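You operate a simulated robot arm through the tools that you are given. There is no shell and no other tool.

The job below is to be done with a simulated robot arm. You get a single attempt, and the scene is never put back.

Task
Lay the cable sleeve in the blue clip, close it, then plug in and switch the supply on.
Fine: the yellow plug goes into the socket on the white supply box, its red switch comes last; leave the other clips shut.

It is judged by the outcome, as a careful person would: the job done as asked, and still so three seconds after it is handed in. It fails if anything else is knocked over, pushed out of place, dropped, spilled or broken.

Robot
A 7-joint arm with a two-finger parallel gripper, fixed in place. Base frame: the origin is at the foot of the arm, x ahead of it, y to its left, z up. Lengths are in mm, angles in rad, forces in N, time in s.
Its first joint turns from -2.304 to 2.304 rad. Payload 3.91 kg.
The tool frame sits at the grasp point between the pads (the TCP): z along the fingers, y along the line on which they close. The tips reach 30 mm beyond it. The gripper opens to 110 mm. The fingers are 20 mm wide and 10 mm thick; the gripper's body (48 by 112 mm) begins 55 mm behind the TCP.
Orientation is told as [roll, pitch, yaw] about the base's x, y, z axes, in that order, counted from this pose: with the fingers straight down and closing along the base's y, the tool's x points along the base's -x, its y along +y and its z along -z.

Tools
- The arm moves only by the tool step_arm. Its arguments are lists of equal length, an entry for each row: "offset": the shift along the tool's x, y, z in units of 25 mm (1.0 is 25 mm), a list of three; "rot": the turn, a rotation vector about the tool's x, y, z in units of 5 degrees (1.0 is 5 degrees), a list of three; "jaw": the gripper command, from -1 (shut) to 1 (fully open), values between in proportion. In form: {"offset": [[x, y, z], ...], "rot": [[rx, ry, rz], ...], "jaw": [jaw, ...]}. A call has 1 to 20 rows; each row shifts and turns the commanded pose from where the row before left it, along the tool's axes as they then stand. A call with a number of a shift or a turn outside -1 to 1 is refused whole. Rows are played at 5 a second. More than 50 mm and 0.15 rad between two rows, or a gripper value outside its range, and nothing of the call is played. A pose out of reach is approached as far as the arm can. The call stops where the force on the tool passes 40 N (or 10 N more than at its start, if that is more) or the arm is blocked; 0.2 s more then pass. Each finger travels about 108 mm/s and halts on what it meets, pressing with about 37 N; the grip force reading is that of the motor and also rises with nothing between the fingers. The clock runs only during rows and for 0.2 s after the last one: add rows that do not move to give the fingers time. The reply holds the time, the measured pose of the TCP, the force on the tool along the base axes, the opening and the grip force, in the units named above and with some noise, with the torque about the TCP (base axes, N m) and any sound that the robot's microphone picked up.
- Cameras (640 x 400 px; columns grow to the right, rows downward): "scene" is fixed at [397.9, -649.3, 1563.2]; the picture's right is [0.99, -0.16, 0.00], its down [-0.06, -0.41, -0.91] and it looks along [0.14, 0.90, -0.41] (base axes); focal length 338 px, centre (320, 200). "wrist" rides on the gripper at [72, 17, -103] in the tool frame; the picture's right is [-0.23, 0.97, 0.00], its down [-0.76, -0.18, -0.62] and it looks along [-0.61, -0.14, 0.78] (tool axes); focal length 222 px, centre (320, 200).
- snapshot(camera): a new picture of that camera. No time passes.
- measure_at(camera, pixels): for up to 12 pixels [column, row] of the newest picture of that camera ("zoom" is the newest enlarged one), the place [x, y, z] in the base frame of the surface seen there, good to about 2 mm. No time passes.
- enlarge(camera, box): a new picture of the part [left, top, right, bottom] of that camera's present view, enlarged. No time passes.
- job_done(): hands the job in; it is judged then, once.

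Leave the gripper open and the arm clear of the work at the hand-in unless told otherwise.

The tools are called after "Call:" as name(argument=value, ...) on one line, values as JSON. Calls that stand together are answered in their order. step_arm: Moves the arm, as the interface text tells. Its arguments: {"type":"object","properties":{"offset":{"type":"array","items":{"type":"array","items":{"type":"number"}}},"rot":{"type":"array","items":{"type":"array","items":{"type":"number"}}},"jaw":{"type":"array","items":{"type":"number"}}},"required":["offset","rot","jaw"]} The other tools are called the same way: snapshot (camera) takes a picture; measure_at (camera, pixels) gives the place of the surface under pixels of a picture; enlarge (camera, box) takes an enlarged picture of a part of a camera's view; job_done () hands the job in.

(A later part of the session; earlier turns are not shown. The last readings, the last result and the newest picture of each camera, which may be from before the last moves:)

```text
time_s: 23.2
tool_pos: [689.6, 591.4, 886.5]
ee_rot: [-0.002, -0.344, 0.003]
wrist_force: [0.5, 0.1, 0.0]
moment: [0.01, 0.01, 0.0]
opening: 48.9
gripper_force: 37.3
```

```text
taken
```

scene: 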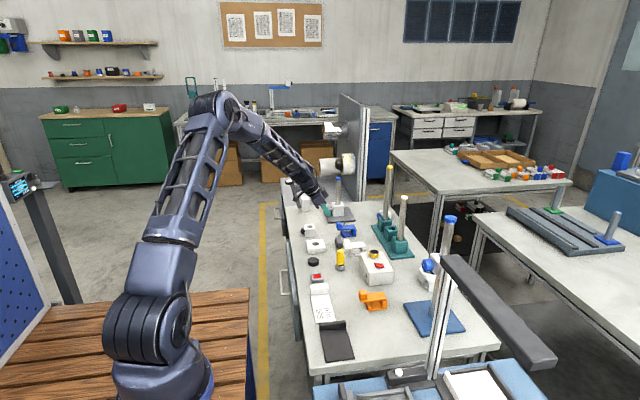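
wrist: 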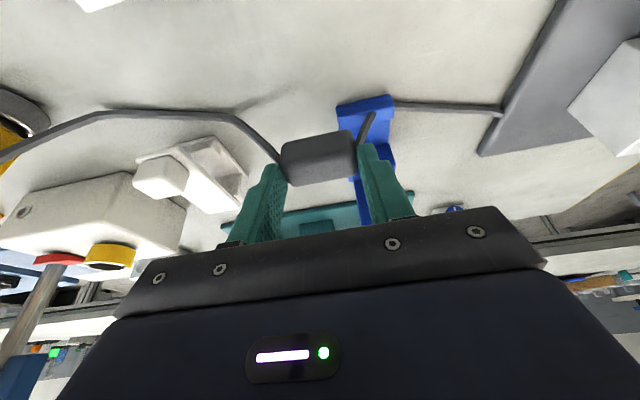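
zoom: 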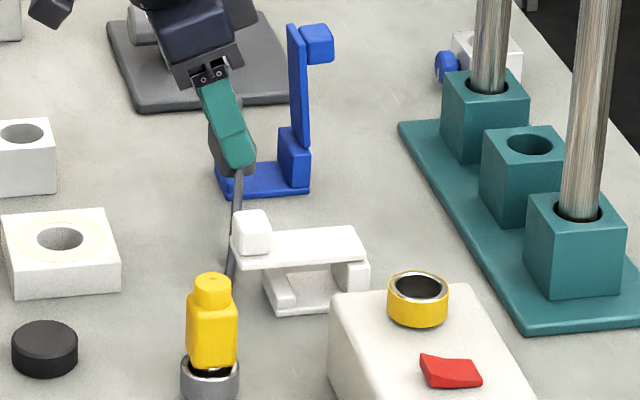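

Halfway, no force, plug still in the holder. Second half of the transfer to (718.5, 630.3).

Call:
step_arm(offset=[[-0.218, 0.311, 0.078], [-0.218, 0.311, 0.078], [-0.218, 0.311, 0.078], [-0.218, 0.311, 0.078], [-0.218, 0.311, 0.078], [0, 0, 0]], rot=[[0, 0, 0], [0, 0, 0], [0, 0, 0], [0, 0, 0], [0, 0, 0], [0, 0, 0]], jaw=[-1, -1, -1, -1, -1, -1])

Call:
enlarge(camera="scene", box=[318, 205, 382, 245])

Call:
snapshot(camera="wrist")

Call:
snapshot(camera="scene")

```text
time_s: 24.6
tool_pos: [716.7, 630.2, 886.4]
ee_rot: [-0.002, -0.342, 0.005]
wrist_force: [0.2, -0.7, -0.8]
moment: [0.04, 0.05, -0.02]
opening: 48.8
gripper_force: 37.0
```

```text
10.00 times, centred on (350, 225) of scene
```

zoom: 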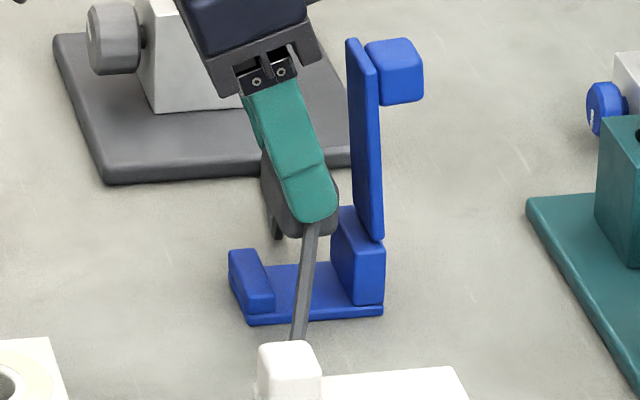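

```text
taken
```

wrist: 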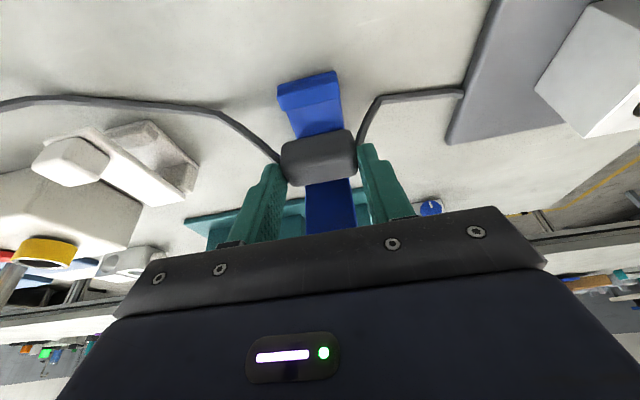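

```text
taken
```

scene: 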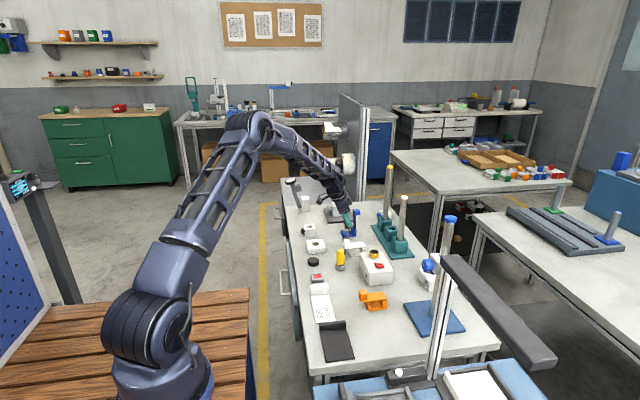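

The sleeve hangs above the clip. I'll measure where its sides sit versus lip and wall.

Call:
enlarge(camera="wrist", box=[256, 60, 384, 200])

Call:
measure_at(camera="zoom", pixels=[[130, 310], [180, 320], [250, 300], [310, 290], [150, 360], [230, 365], [320, 340], [180, 345], [140, 120], [260, 100], [180, 200], [290, 180]])

Call:
enlarge(camera="scene", box=[330, 215, 362, 240])

```text
2.86 times, centred on (320, 130) of wrist
```

zoom: 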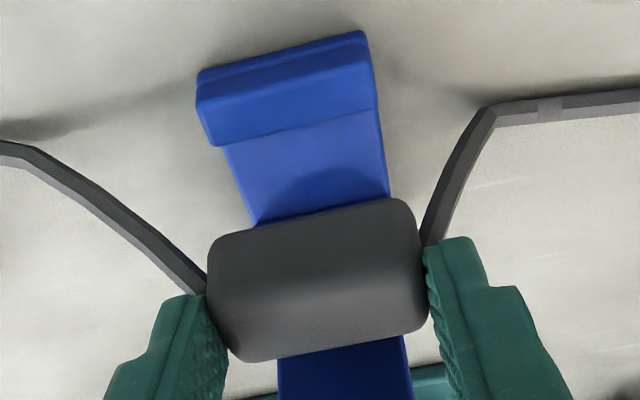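

```text
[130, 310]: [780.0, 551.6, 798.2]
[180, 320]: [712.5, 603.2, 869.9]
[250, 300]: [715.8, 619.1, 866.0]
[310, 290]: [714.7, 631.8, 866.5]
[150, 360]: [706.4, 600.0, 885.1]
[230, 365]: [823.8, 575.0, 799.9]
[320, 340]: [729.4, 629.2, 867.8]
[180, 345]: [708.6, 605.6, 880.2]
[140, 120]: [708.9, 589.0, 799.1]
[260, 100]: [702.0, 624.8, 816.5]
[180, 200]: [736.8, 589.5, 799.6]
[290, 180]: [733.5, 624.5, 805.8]
```

```text
16.00 times, centred on (346, 228) of scene
```

zoom: 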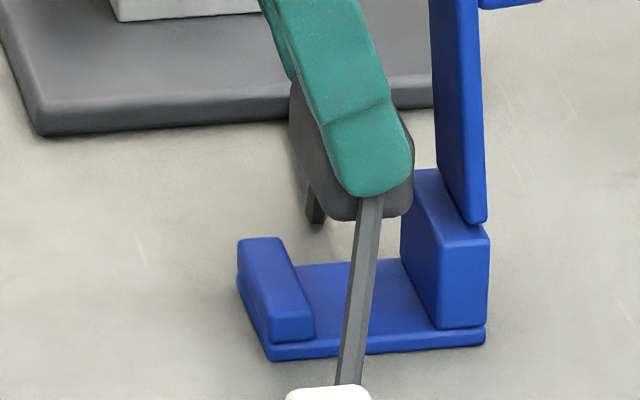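

Call:
measure_at(camera="zoom", pixels=[[340, 210], [400, 208], [410, 190], [409, 145], [320, 190], [300, 150], [365, 215], [290, 265], [310, 310], [405, 240], [440, 240], [350, 300]])

```text
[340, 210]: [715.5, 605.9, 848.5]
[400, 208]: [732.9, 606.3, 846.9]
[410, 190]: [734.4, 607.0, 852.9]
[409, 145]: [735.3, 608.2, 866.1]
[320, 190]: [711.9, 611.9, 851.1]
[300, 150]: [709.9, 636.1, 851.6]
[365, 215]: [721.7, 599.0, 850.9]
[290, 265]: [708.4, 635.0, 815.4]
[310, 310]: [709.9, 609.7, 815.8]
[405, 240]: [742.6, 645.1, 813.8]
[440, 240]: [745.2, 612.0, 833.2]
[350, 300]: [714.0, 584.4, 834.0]
```

Sleeve spans x 710.5–735.5, pocket 709.5–744: shifting +3.5 mm in x to centre it, then lowering 32 mm in small rows.

Call:
step_arm(offset=[[-0.132, 0, 0.047], [0.108, 0, 0.302], [0.108, 0, 0.302], [0.108, 0, 0.302], [0.108, 0, 0.302], [0, 0, 0]], rot=[[0, 0, 0], [0, 0, 0], [0, 0, 0], [0, 0, 0], [0, 0, 0], [0, 0, 0]], jaw=[-1, -1, -1, -1, -1, -1])

Call:
enlarge(camera="scene", box=[330, 215, 362, 240])

Call:
snapshot(camera="wrist")

```text
time_s: 26.0
tool_pos: [721.0, 630.3, 852.8]
ee_rot: [-0.001, -0.343, 0.005]
wrist_force: [0.7, 0.6, -1.2]
moment: [-0.01, 0.02, 0.01]
opening: 48.7
gripper_force: 36.9
```

```text
16.00 times, centred on (346, 228) of scene
```

zoom: 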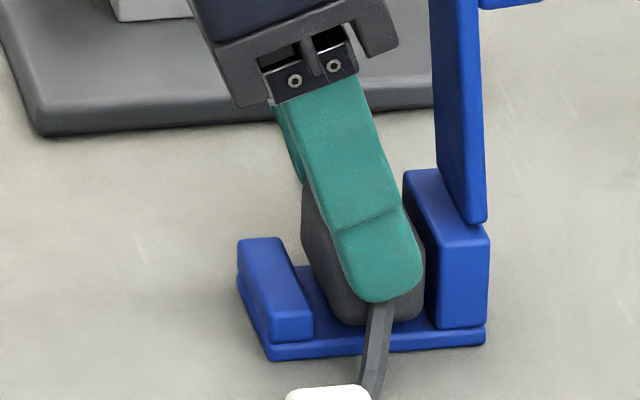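

```text
taken
```

wrist: 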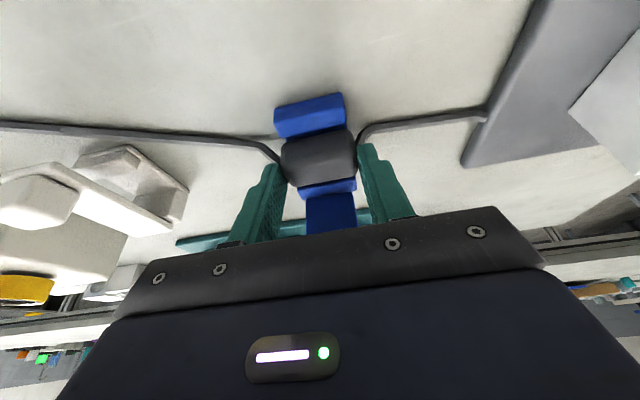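

The sleeve sits inside the pocket just above the floor. Lowering 2 mm more to seat it, then I'll open the jaws.

Call:
step_arm(offset=[[0.013, 0, 0.038], [0.013, 0, 0.038], [0, 0, 0]], rot=[[0, 0, 0], [0, 0, 0], [0, 0, 0]], jaw=[-1, -1, -1])

Call:
enlarge(camera="scene", box=[330, 215, 362, 240])

Call:
measure_at(camera="zoom", pixels=[[345, 315], [415, 310], [420, 280], [310, 260], [305, 200], [370, 285], [300, 300], [435, 300]])

```text
time_s: 26.8
tool_pos: [721.3, 629.8, 852.1]
ee_rot: [-0.001, -0.343, 0.004]
wrist_force: [0.3, -0.2, -0.9]
moment: [-0.02, 0.01, -0.03]
opening: 48.6
gripper_force: 37.1
```

```text
16.00 times, centred on (346, 228) of scene
```

zoom: 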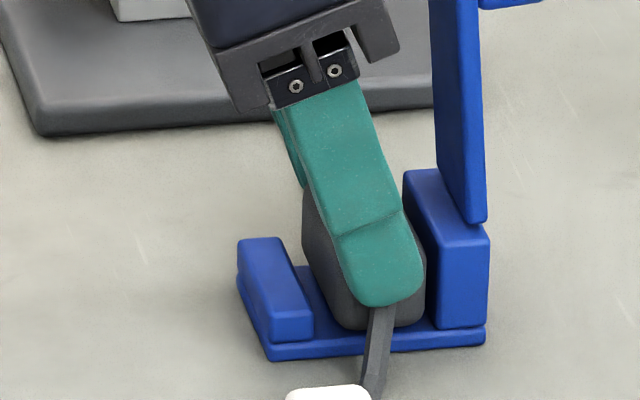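

```text
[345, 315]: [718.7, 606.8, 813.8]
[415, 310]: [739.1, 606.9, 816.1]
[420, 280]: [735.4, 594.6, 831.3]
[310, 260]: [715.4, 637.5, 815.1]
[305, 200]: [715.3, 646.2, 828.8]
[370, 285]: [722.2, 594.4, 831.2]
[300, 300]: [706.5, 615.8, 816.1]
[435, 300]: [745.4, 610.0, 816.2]
```

Sleeve at x 714.5–740 between lip and wall. Opening the jaws to about 62 mm, then I'll check it rests.

Call:
step_arm(offset=[[0, 0, 0], [0, 0, 0], [0, 0, 0]], rot=[[0, 0, 0], [0, 0, 0], [0, 0, 0]], jaw=[0.0, 0.127, 0.127])

Call:
enlarge(camera="scene", box=[330, 215, 362, 240])

Call:
snapshot(camera="wrist")

```text
time_s: 27.6
tool_pos: [721.6, 630.0, 852.8]
ee_rot: [-0.001, -0.343, 0.004]
wrist_force: [0.0, 0.1, 0.6]
moment: [0.0, -0.02, -0.03]
opening: 62.2
gripper_force: 0.0
```

```text
16.00 times, centred on (346, 228) of scene
```

zoom: 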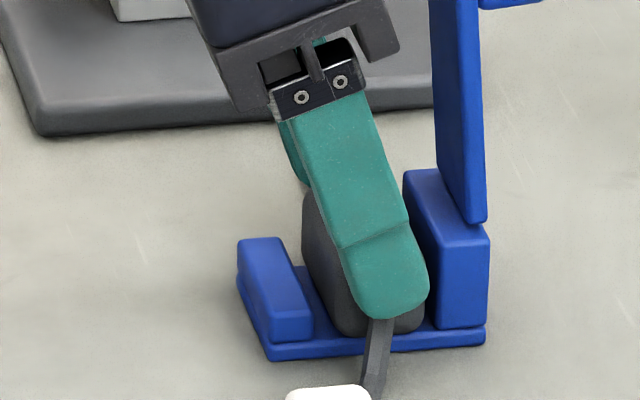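

```text
taken
```

wrist: 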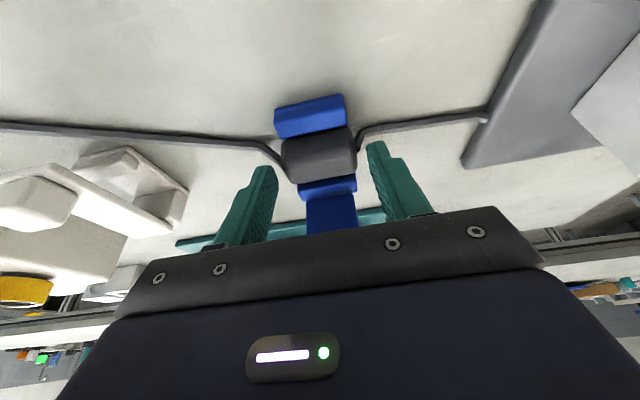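

Sleeve rests in the pocket. Retreating 100 mm along the fingers, keeping the jaws at 62 mm, then verifying.

Call:
step_arm(offset=[[0, 0, -0.5], [0, 0, -0.9], [0, 0, -0.9], [0, 0, -0.9], [0, 0, -0.8], [0, 0, 0]], rot=[[0, 0, 0], [0, 0, 0], [0, 0, 0], [0, 0, 0], [0, 0, 0], [0, 0, 0]], jaw=[0.127, 0.127, 0.127, 0.127, 0.127, 0.127])

Call:
enlarge(camera="scene", box=[318, 205, 382, 245])

Call:
snapshot(camera="wrist")

```text
time_s: 29.0
tool_pos: [688.6, 631.0, 944.8]
ee_rot: [-0.003, -0.342, 0.003]
wrist_force: [-0.5, -0.7, 0.2]
moment: [-0.02, -0.01, 0.0]
opening: 62.0
gripper_force: 0.1
```

```text
10.00 times, centred on (350, 225) of scene
```

zoom: 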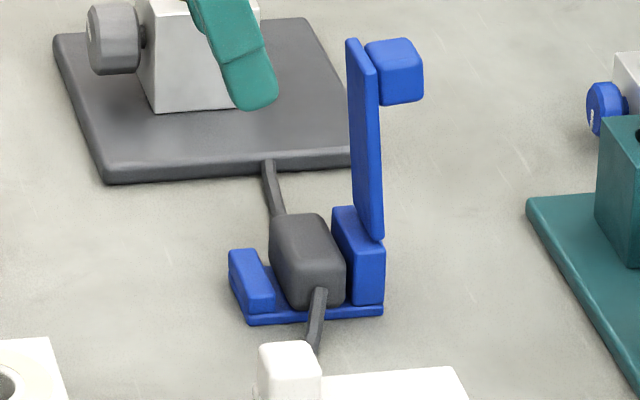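

```text
taken
```

wrist: 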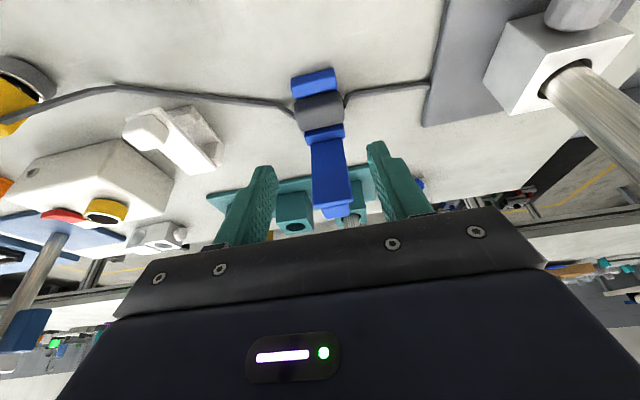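

The sleeve lies well in the clip and the lid stands upright between my finger lines. Now I bring the open fingers either side of the lid's upper end (TCP to about (748, 630.5, 905)).

Call:
step_arm(offset=[[-0.426, -0.005, 0.575], [-0.426, -0.005, 0.575], [-0.426, -0.005, 0.575], [-0.426, -0.005, 0.575], [0, 0, 0]], rot=[[0, 0, 0], [0, 0, 0], [0, 0, 0], [0, 0, 0], [0, 0, 0]], jaw=[0.127, 0.127, 0.127, 0.127, 0.127])

Call:
enlarge(camera="scene", box=[318, 200, 382, 240])

Call:
snapshot(camera="wrist")

```text
time_s: 30.2
tool_pos: [749.4, 630.2, 907.1]
ee_rot: [-0.002, -0.343, 0.003]
wrist_force: [0.1, -0.2, 0.2]
moment: [-0.02, 0.03, 0.03]
opening: 62.0
gripper_force: 0.1
```

```text
10.00 times, centred on (350, 220) of scene
```

zoom: 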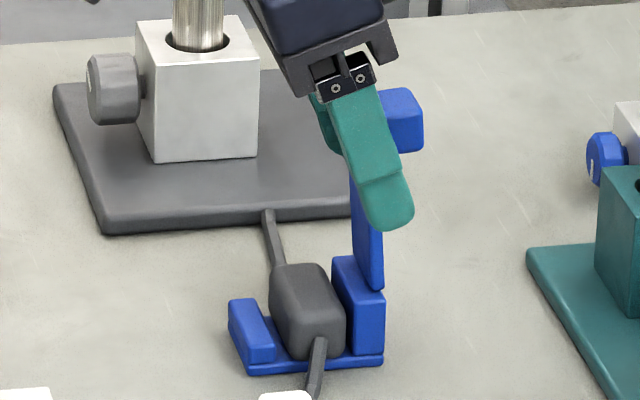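

```text
taken
```

wrist: 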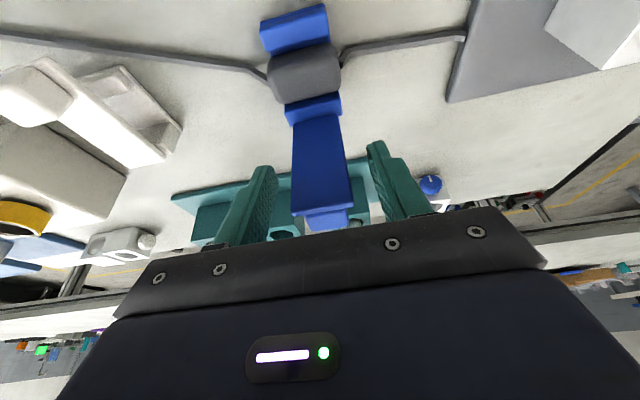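

Fingers straddle the lid. Closing on its side edges.

Call:
step_arm(offset=[[0, 0, 0], [0, 0, 0], [0, 0, 0], [0, 0, 0]], rot=[[0, 0, 0], [0, 0, 0], [0, 0, 0], [0, 0, 0]], jaw=[-0.15, -0.4, -1, -1])

Call:
snapshot(camera="wrist")

```text
time_s: 31.2
tool_pos: [748.6, 629.4, 907.2]
ee_rot: [-0.002, -0.343, 0.004]
wrist_force: [-1.0, -3.8, -0.3]
moment: [0.58, 0.02, -0.06]
opening: 35.3
gripper_force: 45.0
```

```text
taken
```

wrist: 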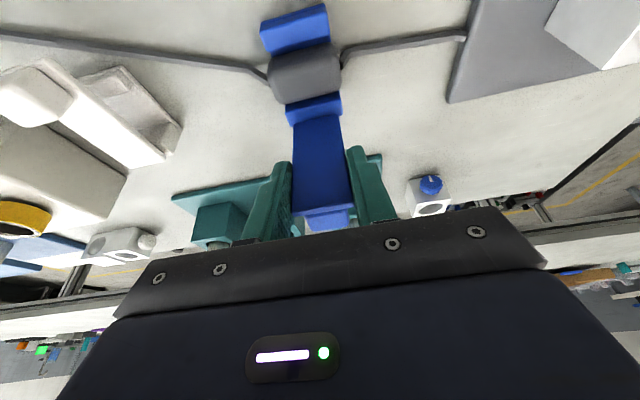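

Lid held at 35.3 mm. Swinging it shut along its arc about the hinge at roughly (754, 840): first 30° with the tool tilting along.

Call:
step_arm(offset=[[0.464, 0, -0.081], [0.469, 0, -0.036], [0.469, 0, 0.016], [0, 0, 0]], rot=[[0, -0.8, 0], [0, -0.8, 0], [0, -0.8, 0], [0, 0, 0]], jaw=[-1, -1, -1, -1])

Call:
enlarge(camera="scene", box=[318, 200, 382, 240])

```text
time_s: 32.2
tool_pos: [715.3, 629.9, 896.1]
ee_rot: [-0.002, -0.552, 0.004]
wrist_force: [7.8, 3.1, 12.4]
moment: [-0.19, -1.07, -0.04]
opening: 35.5
gripper_force: 45.3
```

```text
10.00 times, centred on (350, 220) of scene
```

zoom: 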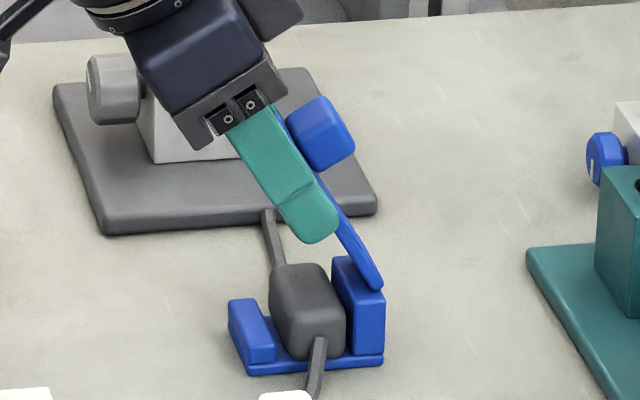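

Lid is near 60° and following well. Next 30° of the arc.

Call:
step_arm(offset=[[0.464, 0, 0.066], [0.458, 0, 0.103], [0.449, 0, 0.147], [0, 0, 0]], rot=[[0, -1, 0], [0, -1, 0], [0, -1, 0], [0, 0, 0]], jaw=[-1, -1, -1, -1])

Call:
enlarge(camera="scene", box=[318, 205, 382, 245])

Call:
snapshot(camera="wrist")

```text
time_s: 33.2
tool_pos: [690.7, 629.5, 866.7]
ee_rot: [-0.003, -0.814, 0.004]
wrist_force: [-2.1, 14.1, 2.3]
moment: [-0.05, -0.08, 0.23]
opening: 35.6
gripper_force: 45.1
```

```text
10.00 times, centred on (350, 225) of scene
```

zoom: 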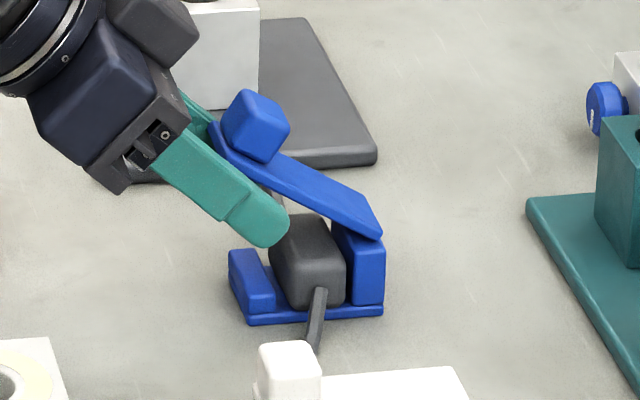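

```text
taken
```

wrist: 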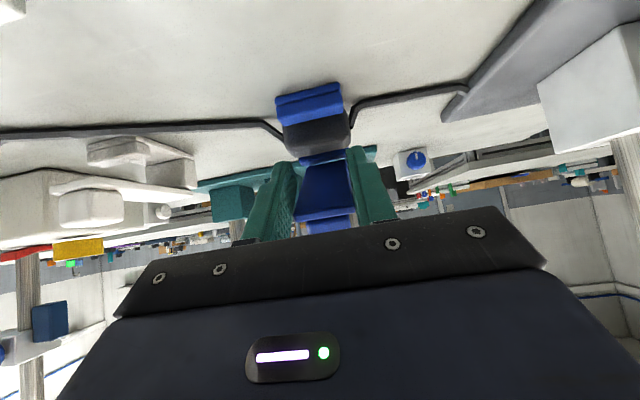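

Lid is at about 30° and still held. Opening the jaws to let the lid drop the last bit.

Call:
step_arm(offset=[[0, 0, 0], [0, 0, 0], [0, 0, 0]], rot=[[0, 0, 0], [0, 0, 0], [0, 0, 0]], jaw=[-0.2, 0.127, 0.127])

Call:
enlarge(camera="scene", box=[318, 205, 382, 245])

```text
time_s: 34.0
tool_pos: [691.2, 629.0, 868.1]
ee_rot: [-0.004, -0.817, 0.005]
wrist_force: [-0.5, 0.1, 0.6]
moment: [-0.03, -0.02, -0.02]
opening: 62.1
gripper_force: 0.2
```

```text
10.00 times, centred on (350, 225) of scene
```

zoom: 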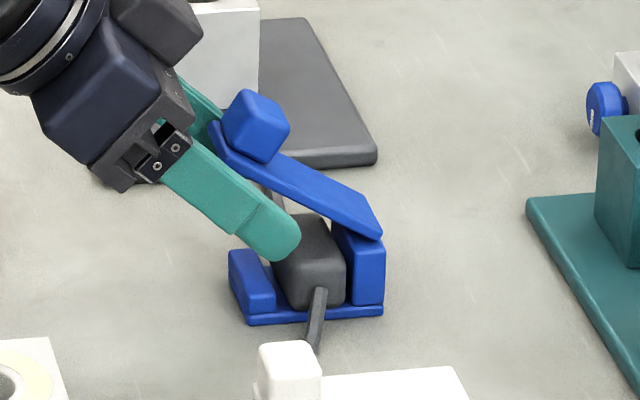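

The lid stays at 30° (stiff hinge). I'll retreat along the fingers, bring the tool upright with jaws shut, and place the tips above the knob to press it down.

Call:
step_arm(offset=[[0, 0, -1], [0, 0, -1], [0, 0, -1], [0, 0, 0], [0, 0, 0], [0, 0, 0], [0, 0, 0], [0, 0, 0], [0, 0, 0], [0, 0, 0], [0, 0, 0], [0, 0, 0], [0, 0, 0], [0, 0, 0]], rot=[[0, 0, 0], [0, 0, 0], [0, 0, 0], [0, 0.936, 0], [0, 0.936, 0], [0, 0.936, 0], [0, 0.936, 0], [0, 0.936, 0], [0, 0.936, 0], [0, 0.936, 0], [0, 0.936, 0], [0, 0.936, 0], [0, 0.936, 0], [0, 0, 0]], jaw=[0.127, 0.127, 0.127, 0.127, -1, -1, -1, -1, -1, -1, -1, -1, -1, -1])

Call:
enlarge(camera="scene", box=[318, 205, 382, 245])

Call:
measure_at(camera="zoom", pixels=[[255, 110], [245, 92], [288, 125], [260, 140], [215, 130], [375, 215], [300, 240], [330, 260]])

```text
time_s: 37.0
tool_pos: [638.0, 629.3, 920.8]
ee_rot: [-0.001, 0.002, 0.003]
wrist_force: [0.1, 0.6, -1.2]
moment: [-0.02, 0.02, -0.01]
opening: 0.0
gripper_force: 37.3
```

```text
10.00 times, centred on (350, 225) of scene
```

zoom: 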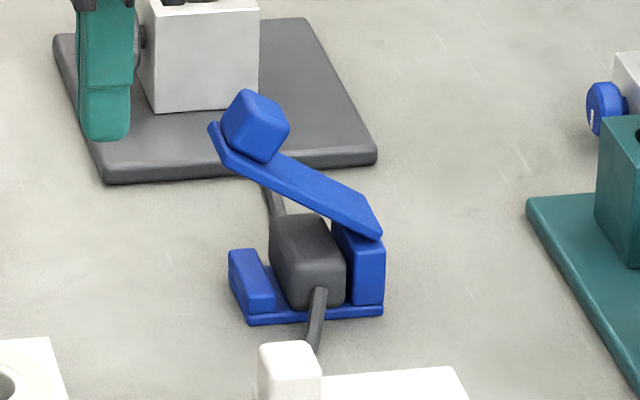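

```text
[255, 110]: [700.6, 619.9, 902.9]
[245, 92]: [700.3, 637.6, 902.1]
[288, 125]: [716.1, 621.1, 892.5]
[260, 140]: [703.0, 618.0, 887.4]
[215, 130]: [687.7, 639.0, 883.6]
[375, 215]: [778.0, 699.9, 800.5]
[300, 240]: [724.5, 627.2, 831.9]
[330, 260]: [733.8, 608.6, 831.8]
```

Knob's highest edge is at (700, 903). Moving up 30 mm then over to x≈692, tips at z≈921.

Call:
step_arm(offset=[[0, 0, -0.6], [0, 0, -0.6], [-0.72, 0.01, 0], [-0.72, 0.01, 0], [-0.72, 0.01, 0], [0, 0, 0]], rot=[[0, 0, 0], [0, 0, 0], [0, 0, 0], [0, 0, 0], [0, 0, 0], [0, 0, 0]], jaw=[-1, -1, -1, -1, -1, -1])

Call:
enlarge(camera="scene", box=[318, 205, 382, 245])

```text
time_s: 38.4
tool_pos: [693.8, 630.9, 948.2]
ee_rot: [-0.001, 0.001, 0.005]
wrist_force: [0.1, 0.2, 0.4]
moment: [-0.02, 0.0, 0.01]
opening: 0.0
gripper_force: 36.9
```

```text
10.00 times, centred on (350, 225) of scene
```

zoom: 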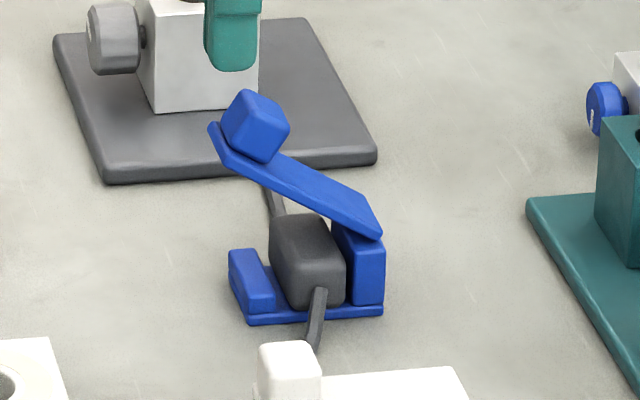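

Tips are above the knob. Pressing down in 8 mm steps to about TCP z 900.

Call:
step_arm(offset=[[0, 0, 0.32], [0, 0, 0.32], [0, 0, 0.32], [0, 0, 0.32], [0, 0, 0.32], [0, 0, 0.32], [0, 0, 0]], rot=[[0, 0, 0], [0, 0, 0], [0, 0, 0], [0, 0, 0], [0, 0, 0], [0, 0, 0], [0, 0, 0]], jaw=[-1, -1, -1, -1, -1, -1, -1])

Call:
enlarge(camera="scene", box=[318, 205, 382, 245])

```text
time_s: 40.0
tool_pos: [693.1, 630.2, 901.3]
ee_rot: [-0.001, 0.001, 0.001]
wrist_force: [-0.2, 0.1, 0.0]
moment: [0.0, -0.01, 0.01]
opening: 0.0
gripper_force: 36.7
```

```text
10.00 times, centred on (350, 225) of scene
```

zoom: 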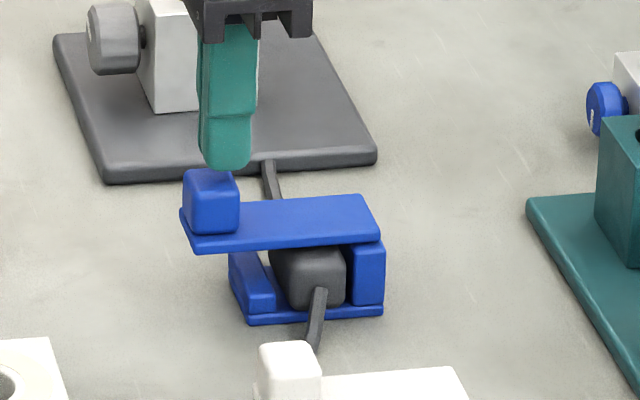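

Lid is nearly level. Pressing on in 2 mm steps until it bears, to seat it shut.

Call:
step_arm(offset=[[0, 0, 0.1], [0, 0, 0.1], [0, 0, 0.08], [0, 0, 0]], rot=[[0, 0, 0], [0, 0, 0], [0, 0, 0], [0, 0, 0]], jaw=[-1, -1, -1, -1])

Call:
enlarge(camera="scene", box=[318, 205, 382, 245])

```text
time_s: 41.0
tool_pos: [692.6, 629.7, 894.5]
ee_rot: [-0.002, 0.001, 0.002]
wrist_force: [-0.1, -1.1, 0.5]
moment: [-0.03, 0.0, 0.03]
opening: 0.1
gripper_force: 36.7
```

```text
10.00 times, centred on (350, 225) of scene
```

zoom: 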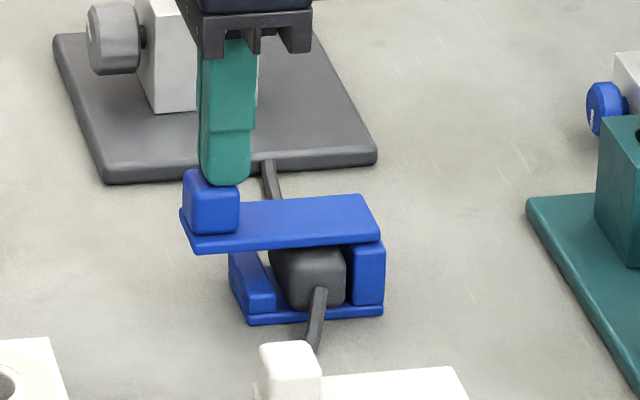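

Lid looks level already; no force yet at tip z≈864.5. A few more millimetres to feel it bear.

Call:
step_arm(offset=[[0, 0, 0.06], [0, 0, 0.06], [0, 0, 0.06], [0, 0, 0]], rot=[[0, 0, 0], [0, 0, 0], [0, 0, 0], [0, 0, 0]], jaw=[-1, -1, -1, -1])

Call:
enlarge(camera="scene", box=[318, 205, 382, 245])

```text
time_s: 42.0
tool_pos: [692.2, 630.8, 892.6]
ee_rot: [0.002, 0.002, 0.002]
wrist_force: [-4.6, -2.6, 37.6]
moment: [-0.14, -0.05, -0.08]
opening: 0.1
gripper_force: 36.8
```

```text
10.00 times, centred on (350, 225) of scene
```

zoom: 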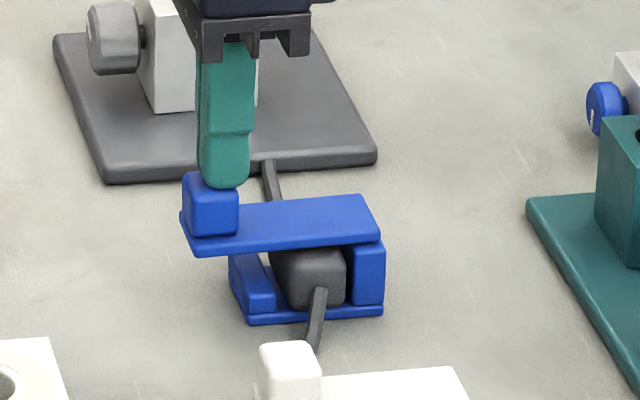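

Pressed with 37 N, lid bears on its stop. Lifting off and measuring the lid against its original height (842).

Call:
step_arm(offset=[[0, 0, -0.3], [0, 0, -1], [0, 0, -1], [0, 0, -1], [0, 0, 0]], rot=[[0, 0, 0], [0, 0, 0], [0, 0, 0], [0, 0, 0], [0, 0, 0]], jaw=[-1, -1, -1, -1, -1])

Call:
enlarge(camera="scene", box=[325, 215, 373, 245])

Call:
measure_at(camera="zoom", pixels=[[185, 98], [185, 150], [165, 195], [400, 185], [385, 130], [330, 160], [300, 140], [400, 260], [255, 270], [340, 240], [310, 270], [325, 310]])

```text
time_s: 43.2
tool_pos: [692.4, 631.0, 971.6]
ee_rot: [-0.002, 0.002, 0.003]
wrist_force: [0.1, 0.3, -0.7]
moment: [0.01, 0.0, 0.0]
opening: 0.0
gripper_force: 37.1
```

```text
13.33 times, centred on (349, 230) of scene
```

zoom: 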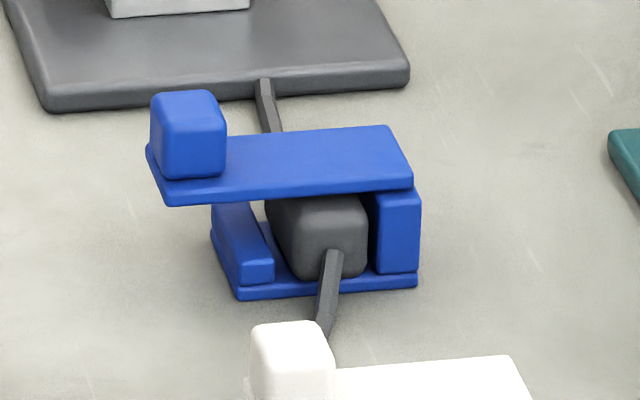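

```text
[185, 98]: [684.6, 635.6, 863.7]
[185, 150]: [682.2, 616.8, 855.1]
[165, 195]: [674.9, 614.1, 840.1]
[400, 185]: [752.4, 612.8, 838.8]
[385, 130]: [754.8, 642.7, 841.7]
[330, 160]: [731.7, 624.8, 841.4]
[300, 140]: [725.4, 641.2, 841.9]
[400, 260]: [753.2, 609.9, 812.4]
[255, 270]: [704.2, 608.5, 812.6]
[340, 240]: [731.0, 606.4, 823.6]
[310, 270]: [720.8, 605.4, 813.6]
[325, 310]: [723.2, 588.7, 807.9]
```

The blue lid is back at exactly its original height and the sleeve is inside. Now looking at the cable and the plug.

Call:
enlarge(camera="scene", box=[316, 225, 412, 285])

Call:
snapshot(camera="wrist")

Call:
measure_at(camera="zoom", pixels=[[143, 152], [110, 190], [165, 190], [137, 260], [115, 275], [160, 275], [137, 290], [200, 110], [190, 60], [487, 165], [453, 183], [520, 183]])

```text
6.67 times, centred on (364, 255) of scene
```

zoom: 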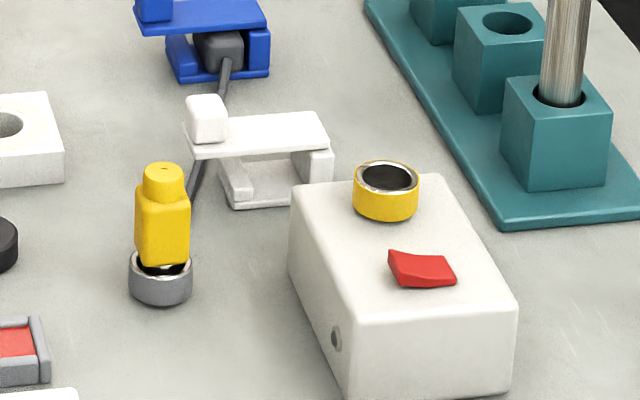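

```text
taken
```

wrist: 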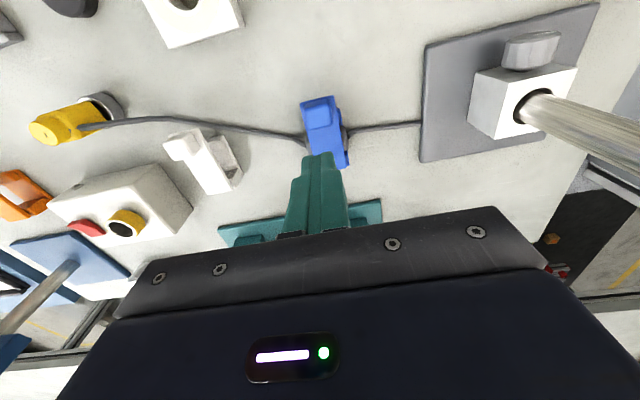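

```text
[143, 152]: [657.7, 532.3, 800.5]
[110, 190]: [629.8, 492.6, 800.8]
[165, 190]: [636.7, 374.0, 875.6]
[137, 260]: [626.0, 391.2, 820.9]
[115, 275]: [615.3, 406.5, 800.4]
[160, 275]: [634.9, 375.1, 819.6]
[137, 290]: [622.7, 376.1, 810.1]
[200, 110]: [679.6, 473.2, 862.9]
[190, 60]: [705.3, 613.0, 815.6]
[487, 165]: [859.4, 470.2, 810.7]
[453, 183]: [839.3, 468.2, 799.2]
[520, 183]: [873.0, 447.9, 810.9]
```

Call:
enlarge(camera="wrist", box=[70, 80, 326, 240])

Call:
measure_at(camera="zoom", pixels=[[60, 112], [130, 98], [200, 95], [260, 98], [310, 98], [360, 105], [420, 115], [480, 130], [560, 148], [240, 140], [275, 145], [320, 125]])

```text
2.50 times, centred on (198, 160) of wrist
```

zoom: 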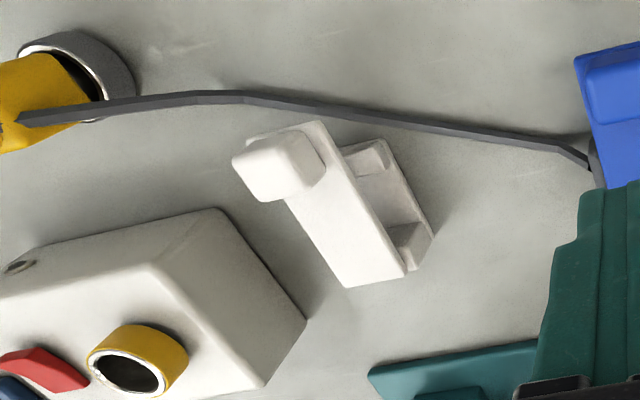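

```text
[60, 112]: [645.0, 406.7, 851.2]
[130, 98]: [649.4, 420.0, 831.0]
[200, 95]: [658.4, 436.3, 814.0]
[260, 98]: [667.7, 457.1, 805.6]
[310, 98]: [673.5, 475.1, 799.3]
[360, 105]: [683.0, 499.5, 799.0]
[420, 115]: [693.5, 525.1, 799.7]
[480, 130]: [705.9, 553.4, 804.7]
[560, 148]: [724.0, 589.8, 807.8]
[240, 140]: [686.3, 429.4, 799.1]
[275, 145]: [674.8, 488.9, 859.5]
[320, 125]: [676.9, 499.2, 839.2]
```

The cable runs on the table past the end of the white clip's overhang (around (676, 480)) to the plug. I'll later lift the plug in a way that keeps the cable clear of the white lid. Now moving at height to above the plug, then turning 90° so the fingers close along x (the cable leaves on +y).

Call:
step_arm(offset=[[0.183, -0.823, -0.05], [0.183, -0.823, -0.05], [0.183, -0.823, -0.05], [0.183, -0.823, -0.05], [0.183, -0.823, -0.05], [0.183, -0.823, -0.05], [0.183, -0.823, -0.05], [0.183, -0.823, -0.05], [0.183, -0.823, -0.05], [0.183, -0.823, -0.05], [0.183, -0.823, -0.05], [0.183, -0.823, -0.05], [0, 0, 0]], rot=[[0, 0, 0], [0, 0, 0], [0, 0, 0], [0, 0, 0], [0, 0, 0], [0, 0, 0], [0, 0, 0], [0, 0, 0], [0, 0, 0], [0, 0, 0], [0, 0, 0], [0, 0, 0], [0, 0, 0]], jaw=[-0.09, -0.09, -0.09, -0.09, -0.09, -0.09, -0.09, -0.09, -0.09, -0.09, -0.09, -0.09, -0.09])

Call:
step_arm(offset=[[0, 0, 0], [0, 0, 0], [0, 0, 0], [0, 0, 0], [0, 0, 0], [0, 0, 0], [0, 0, 0], [0, 0, 0], [0, 0, 0], [0, 0, 0], [0, 0, 0], [0, 0, 0], [0, 0, 0], [0, 0, 0], [0, 0, 0], [0, 0, 0], [0, 0, 0], [0, 0, 0], [0, 0, 0]], rot=[[0, 0, -1], [0, 0, -1], [0, 0, -1], [0, 0, -1], [0, 0, -1], [0, 0, -1], [0, 0, -1], [0, 0, -1], [0, 0, -1], [0, 0, -1], [0, 0, -1], [0, 0, -1], [0, 0, -1], [0, 0, -1], [0, 0, -1], [0, 0, -1], [0, 0, -1], [0, 0, -1], [0, 0, 0]], jaw=[-0.09, -0.09, -0.09, -0.09, -0.09, -0.09, -0.09, -0.09, -0.09, -0.09, -0.09, -0.09, -0.09, -0.09, -0.09, -0.09, -0.09, -0.09, -0.09])

Call:
snapshot(camera="wrist")

Call:
snapshot(camera="scene")

```text
time_s: 46.0
tool_pos: [638.0, 384.1, 988.3]
ee_rot: [-0.001, 0.001, 0.002]
wrist_force: [0.2, -0.5, -0.2]
moment: [0.02, -0.01, -0.03]
opening: 50.1
gripper_force: 0.1
```

```text
time_s: 50.0
tool_pos: [637.3, 382.5, 989.0]
ee_rot: [0.003, 0.002, 1.574]
wrist_force: [-0.8, 0.6, 0.0]
moment: [-0.04, 0.0, 0.02]
opening: 49.8
gripper_force: 0.1
```

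```text
taken
```

wrist: 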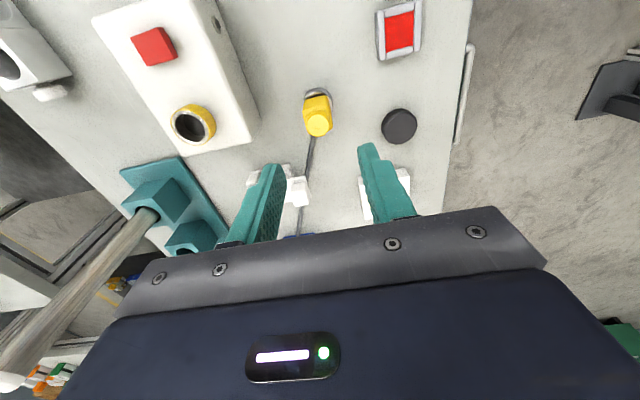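

```text
taken
```

scene: 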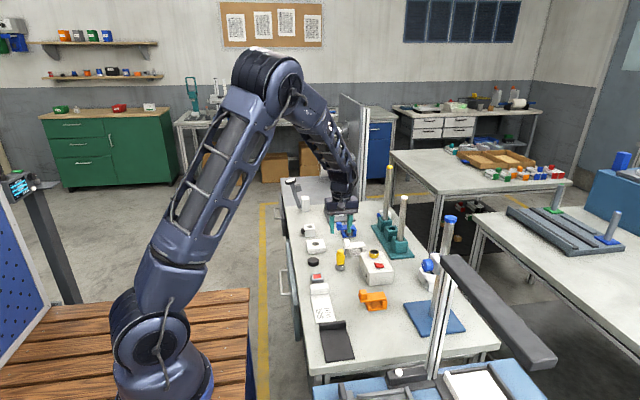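

Yaw is 90°, the plug is right in view at (318,115). Enlarging plug, socket and switch.

Call:
enlarge(camera="wrist", box=[280, 70, 360, 150])

Call:
measure_at(camera="zoom", pixels=[[310, 330], [250, 345], [370, 350], [310, 200], [240, 180], [380, 180], [300, 290], [230, 160], [370, 150], [300, 145], [255, 400], [380, 400]])

Call:
enlarge(camera="wrist", box=[100, 10, 260, 160])

Call:
measure_at(camera="zoom", pixels=[[245, 265], [300, 230], [275, 320], [325, 295], [260, 245], [300, 310], [272, 275], [90, 60], [165, 50], [95, 130], [195, 110], [140, 90]])

```text
5.00 times, centred on (320, 110) of wrist
```

zoom: 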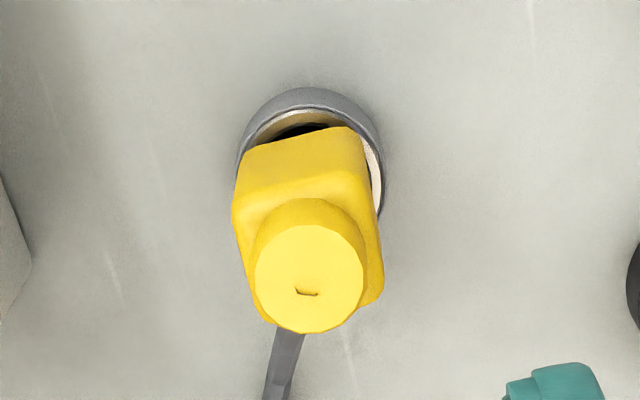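

```text
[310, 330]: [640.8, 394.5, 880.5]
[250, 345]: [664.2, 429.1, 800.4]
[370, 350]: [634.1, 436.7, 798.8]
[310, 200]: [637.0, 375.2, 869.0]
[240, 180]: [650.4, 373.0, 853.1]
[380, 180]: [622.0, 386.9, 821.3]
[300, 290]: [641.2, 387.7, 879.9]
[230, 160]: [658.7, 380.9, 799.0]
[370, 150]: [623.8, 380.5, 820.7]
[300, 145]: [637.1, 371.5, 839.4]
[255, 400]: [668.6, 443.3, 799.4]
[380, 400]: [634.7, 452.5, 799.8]
```

```text
2.67 times, centred on (180, 85) of wrist
```

zoom: 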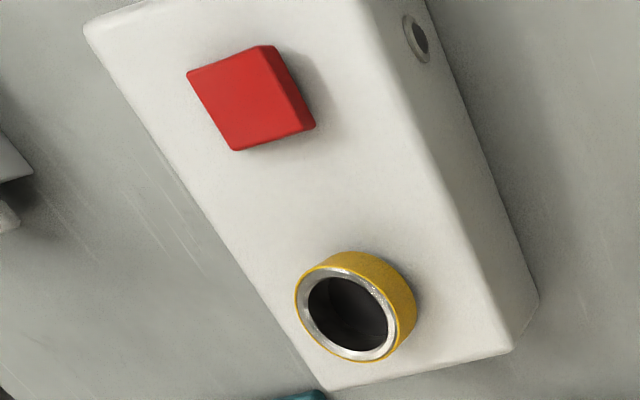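

```text
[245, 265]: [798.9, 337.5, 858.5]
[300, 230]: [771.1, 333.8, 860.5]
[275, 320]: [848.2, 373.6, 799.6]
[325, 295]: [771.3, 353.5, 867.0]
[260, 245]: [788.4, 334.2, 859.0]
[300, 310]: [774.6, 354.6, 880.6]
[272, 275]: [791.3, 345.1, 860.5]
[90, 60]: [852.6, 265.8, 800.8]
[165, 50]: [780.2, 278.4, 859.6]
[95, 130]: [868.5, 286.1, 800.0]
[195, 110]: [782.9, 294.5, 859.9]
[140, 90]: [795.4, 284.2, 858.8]
```

I misread the pixel positions on the second enlargement; measuring the socket ring (centre about (350,312)) and the switch (corners about (190,75)–(313,125)) again.

Call:
measure_at(camera="zoom", pixels=[[300, 310], [330, 270], [365, 283], [393, 315], [375, 355], [330, 347], [350, 320], [330, 300], [195, 75], [268, 55], [305, 125], [238, 145]])

Call:
measure_at(camera="zoom", pixels=[[245, 100], [275, 90], [215, 110], [295, 110], [318, 360], [405, 290], [320, 262], [310, 285], [390, 340], [355, 362], [298, 295], [345, 268]])

```text
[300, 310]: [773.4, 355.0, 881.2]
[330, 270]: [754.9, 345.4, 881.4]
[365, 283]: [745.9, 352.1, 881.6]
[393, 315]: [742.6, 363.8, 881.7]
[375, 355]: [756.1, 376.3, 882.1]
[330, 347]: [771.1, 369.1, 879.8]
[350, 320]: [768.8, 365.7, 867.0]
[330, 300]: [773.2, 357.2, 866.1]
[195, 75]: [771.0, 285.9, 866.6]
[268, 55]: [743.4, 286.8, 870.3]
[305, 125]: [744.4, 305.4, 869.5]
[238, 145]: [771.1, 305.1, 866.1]
```

```text
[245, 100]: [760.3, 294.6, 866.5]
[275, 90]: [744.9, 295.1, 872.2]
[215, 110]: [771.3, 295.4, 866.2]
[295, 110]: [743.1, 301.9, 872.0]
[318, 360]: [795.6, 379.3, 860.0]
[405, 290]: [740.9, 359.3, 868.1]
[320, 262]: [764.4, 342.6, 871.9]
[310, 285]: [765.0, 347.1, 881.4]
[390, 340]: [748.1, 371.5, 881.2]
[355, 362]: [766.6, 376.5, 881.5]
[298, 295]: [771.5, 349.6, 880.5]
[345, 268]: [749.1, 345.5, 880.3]
```

Socket centre ≈ (757.4, 360.5), rim z 881.5; switch x 743–772, y 286–305, raised end at x≈744 (z 872). Plug centre ≈ (637, 385), body z 829–873. Lowering with open jaws around the plug to TCP z≈864.

Call:
step_arm(offset=[[-0.1, 0.01, 0.8], [0, 0, 0.9], [0, 0, 0.9], [0, 0, 0.9], [0, 0, 0.8], [0, 0, 0.7], [0, 0, 0]], rot=[[0, 0, 0], [0, 0, 0], [0, 0, 0], [0, 0, 0], [0, 0, 0], [0, 0, 0], [0, 0, 0]], jaw=[-0.09, -0.09, -0.09, -0.09, -0.09, -0.09, -0.09])

Call:
snapshot(camera="wrist")

Call:
enlarge(camera="scene", box=[316, 240, 380, 280])

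```text
time_s: 51.6
tool_pos: [638.2, 386.8, 861.8]
ee_rot: [0.003, 0.003, 1.573]
wrist_force: [0.2, 0.0, 0.2]
moment: [0.01, -0.02, 0.02]
opening: 50.1
gripper_force: 0.1
```

```text
taken
```

wrist: 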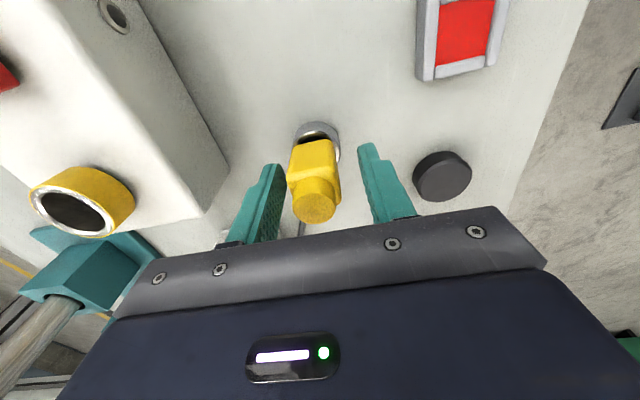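

```text
10.00 times, centred on (348, 260) of scene
```

zoom: 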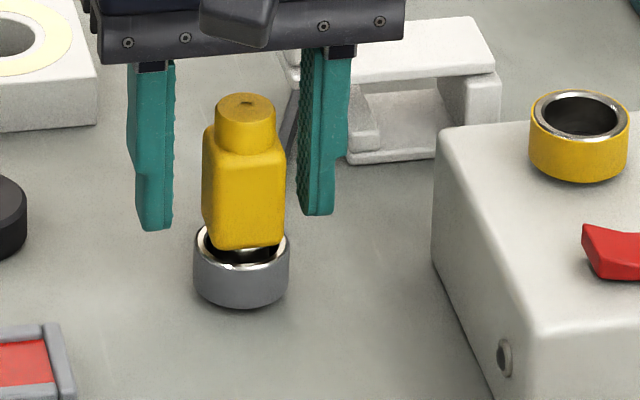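

Fingers are either side of the plug body, tips above the holder rim. Closing on the plug.

Call:
step_arm(offset=[[0, 0, 0], [0, 0, 0], [0, 0, 0], [0, 0, 0], [0, 0, 0]], rot=[[0, 0, 0], [0, 0, 0], [0, 0, 0], [0, 0, 0], [0, 0, 0]], jaw=[-0.3, -0.46, -0.52, -1, -1])

Call:
enlarge(camera="scene", box=[316, 240, 380, 280])

Call:
enlarge(camera="wrist", box=[240, 110, 400, 230])

```text
time_s: 52.8
tool_pos: [635.8, 387.1, 861.9]
ee_rot: [0.002, 0.0, 1.574]
wrist_force: [-0.1, 0.2, 0.1]
moment: [-0.01, 0.01, 0.01]
opening: 27.3
gripper_force: 36.7
```

```text
10.00 times, centred on (348, 260) of scene
```

zoom: 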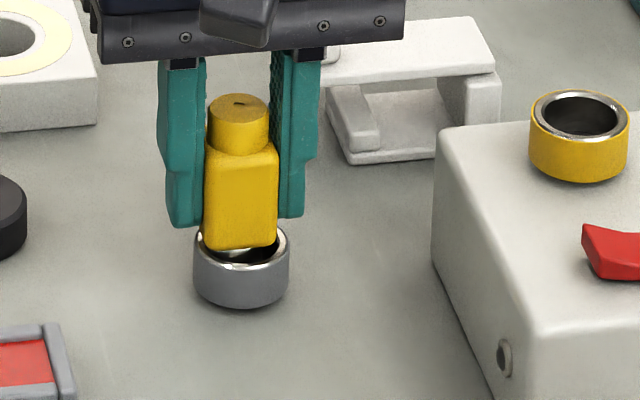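

```text
3.33 times, centred on (320, 170) of wrist
```

zoom: 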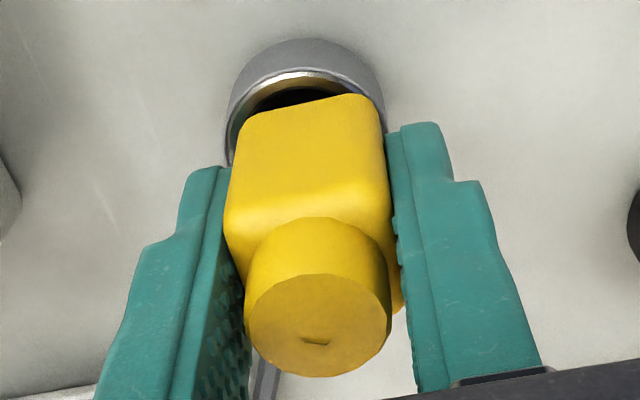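

Plug gripped at 27.3 mm. Lifting straight up 32 mm in small rows, watching the force and the cable.

Call:
step_arm(offset=[[0, 0, -0.3], [0, 0, -0.3], [0, 0, -0.35], [0, 0, -0.35], [0, 0, 0]], rot=[[0, 0, 0], [0, 0, 0], [0, 0, 0], [0, 0, 0], [0, 0, 0]], jaw=[-1, -1, -1, -1, -1])

Call:
enlarge(camera="scene", box=[316, 230, 396, 280])

Call:
enlarge(camera="wrist", box=[240, 90, 400, 230])

```text
time_s: 54.0
tool_pos: [637.1, 385.2, 895.9]
ee_rot: [0.0, 0.002, 1.575]
wrist_force: [-0.2, 0.2, -0.3]
moment: [-0.02, 0.01, 0.02]
opening: 27.3
gripper_force: 36.9
```

```text
8.00 times, centred on (356, 255) of scene
```

zoom: 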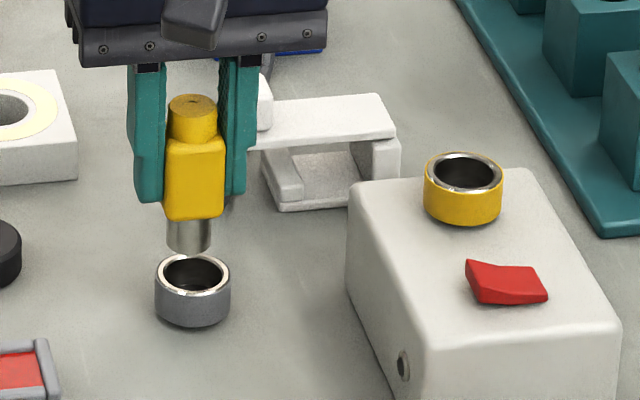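

```text
2.86 times, centred on (320, 160) of wrist
```

zoom: 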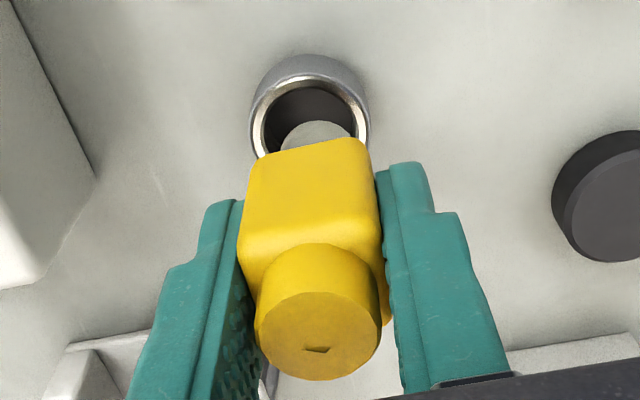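

The plug is out: a metal nose of about 18 mm shows below the body, holder still in place. Measuring nose and body.

Call:
enlarge(camera="scene", box=[326, 240, 358, 265])

Call:
measure_at(camera="zoom", pixels=[[200, 195], [165, 180], [245, 180], [205, 235], [175, 225], [235, 225], [205, 215], [160, 100], [265, 100], [210, 20], [205, 270], [150, 260]])

```text
16.00 times, centred on (342, 252) of scene
```

zoom: 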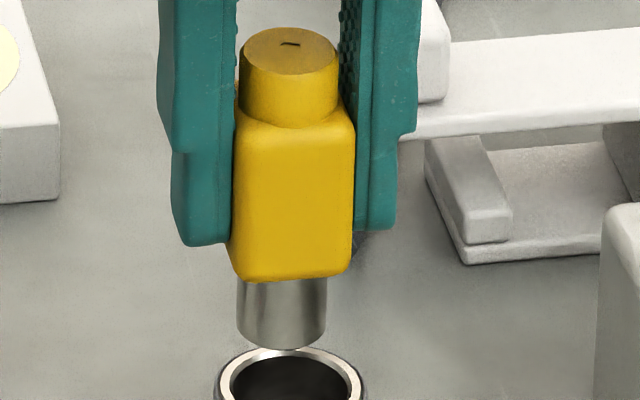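

```text
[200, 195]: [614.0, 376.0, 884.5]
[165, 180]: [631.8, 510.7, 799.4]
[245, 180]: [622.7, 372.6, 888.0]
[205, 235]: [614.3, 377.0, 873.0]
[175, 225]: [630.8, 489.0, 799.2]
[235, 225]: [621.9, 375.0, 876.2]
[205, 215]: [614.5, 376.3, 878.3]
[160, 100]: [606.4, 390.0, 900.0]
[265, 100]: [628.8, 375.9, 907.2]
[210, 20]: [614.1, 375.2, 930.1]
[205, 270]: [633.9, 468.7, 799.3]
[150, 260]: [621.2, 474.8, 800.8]
```

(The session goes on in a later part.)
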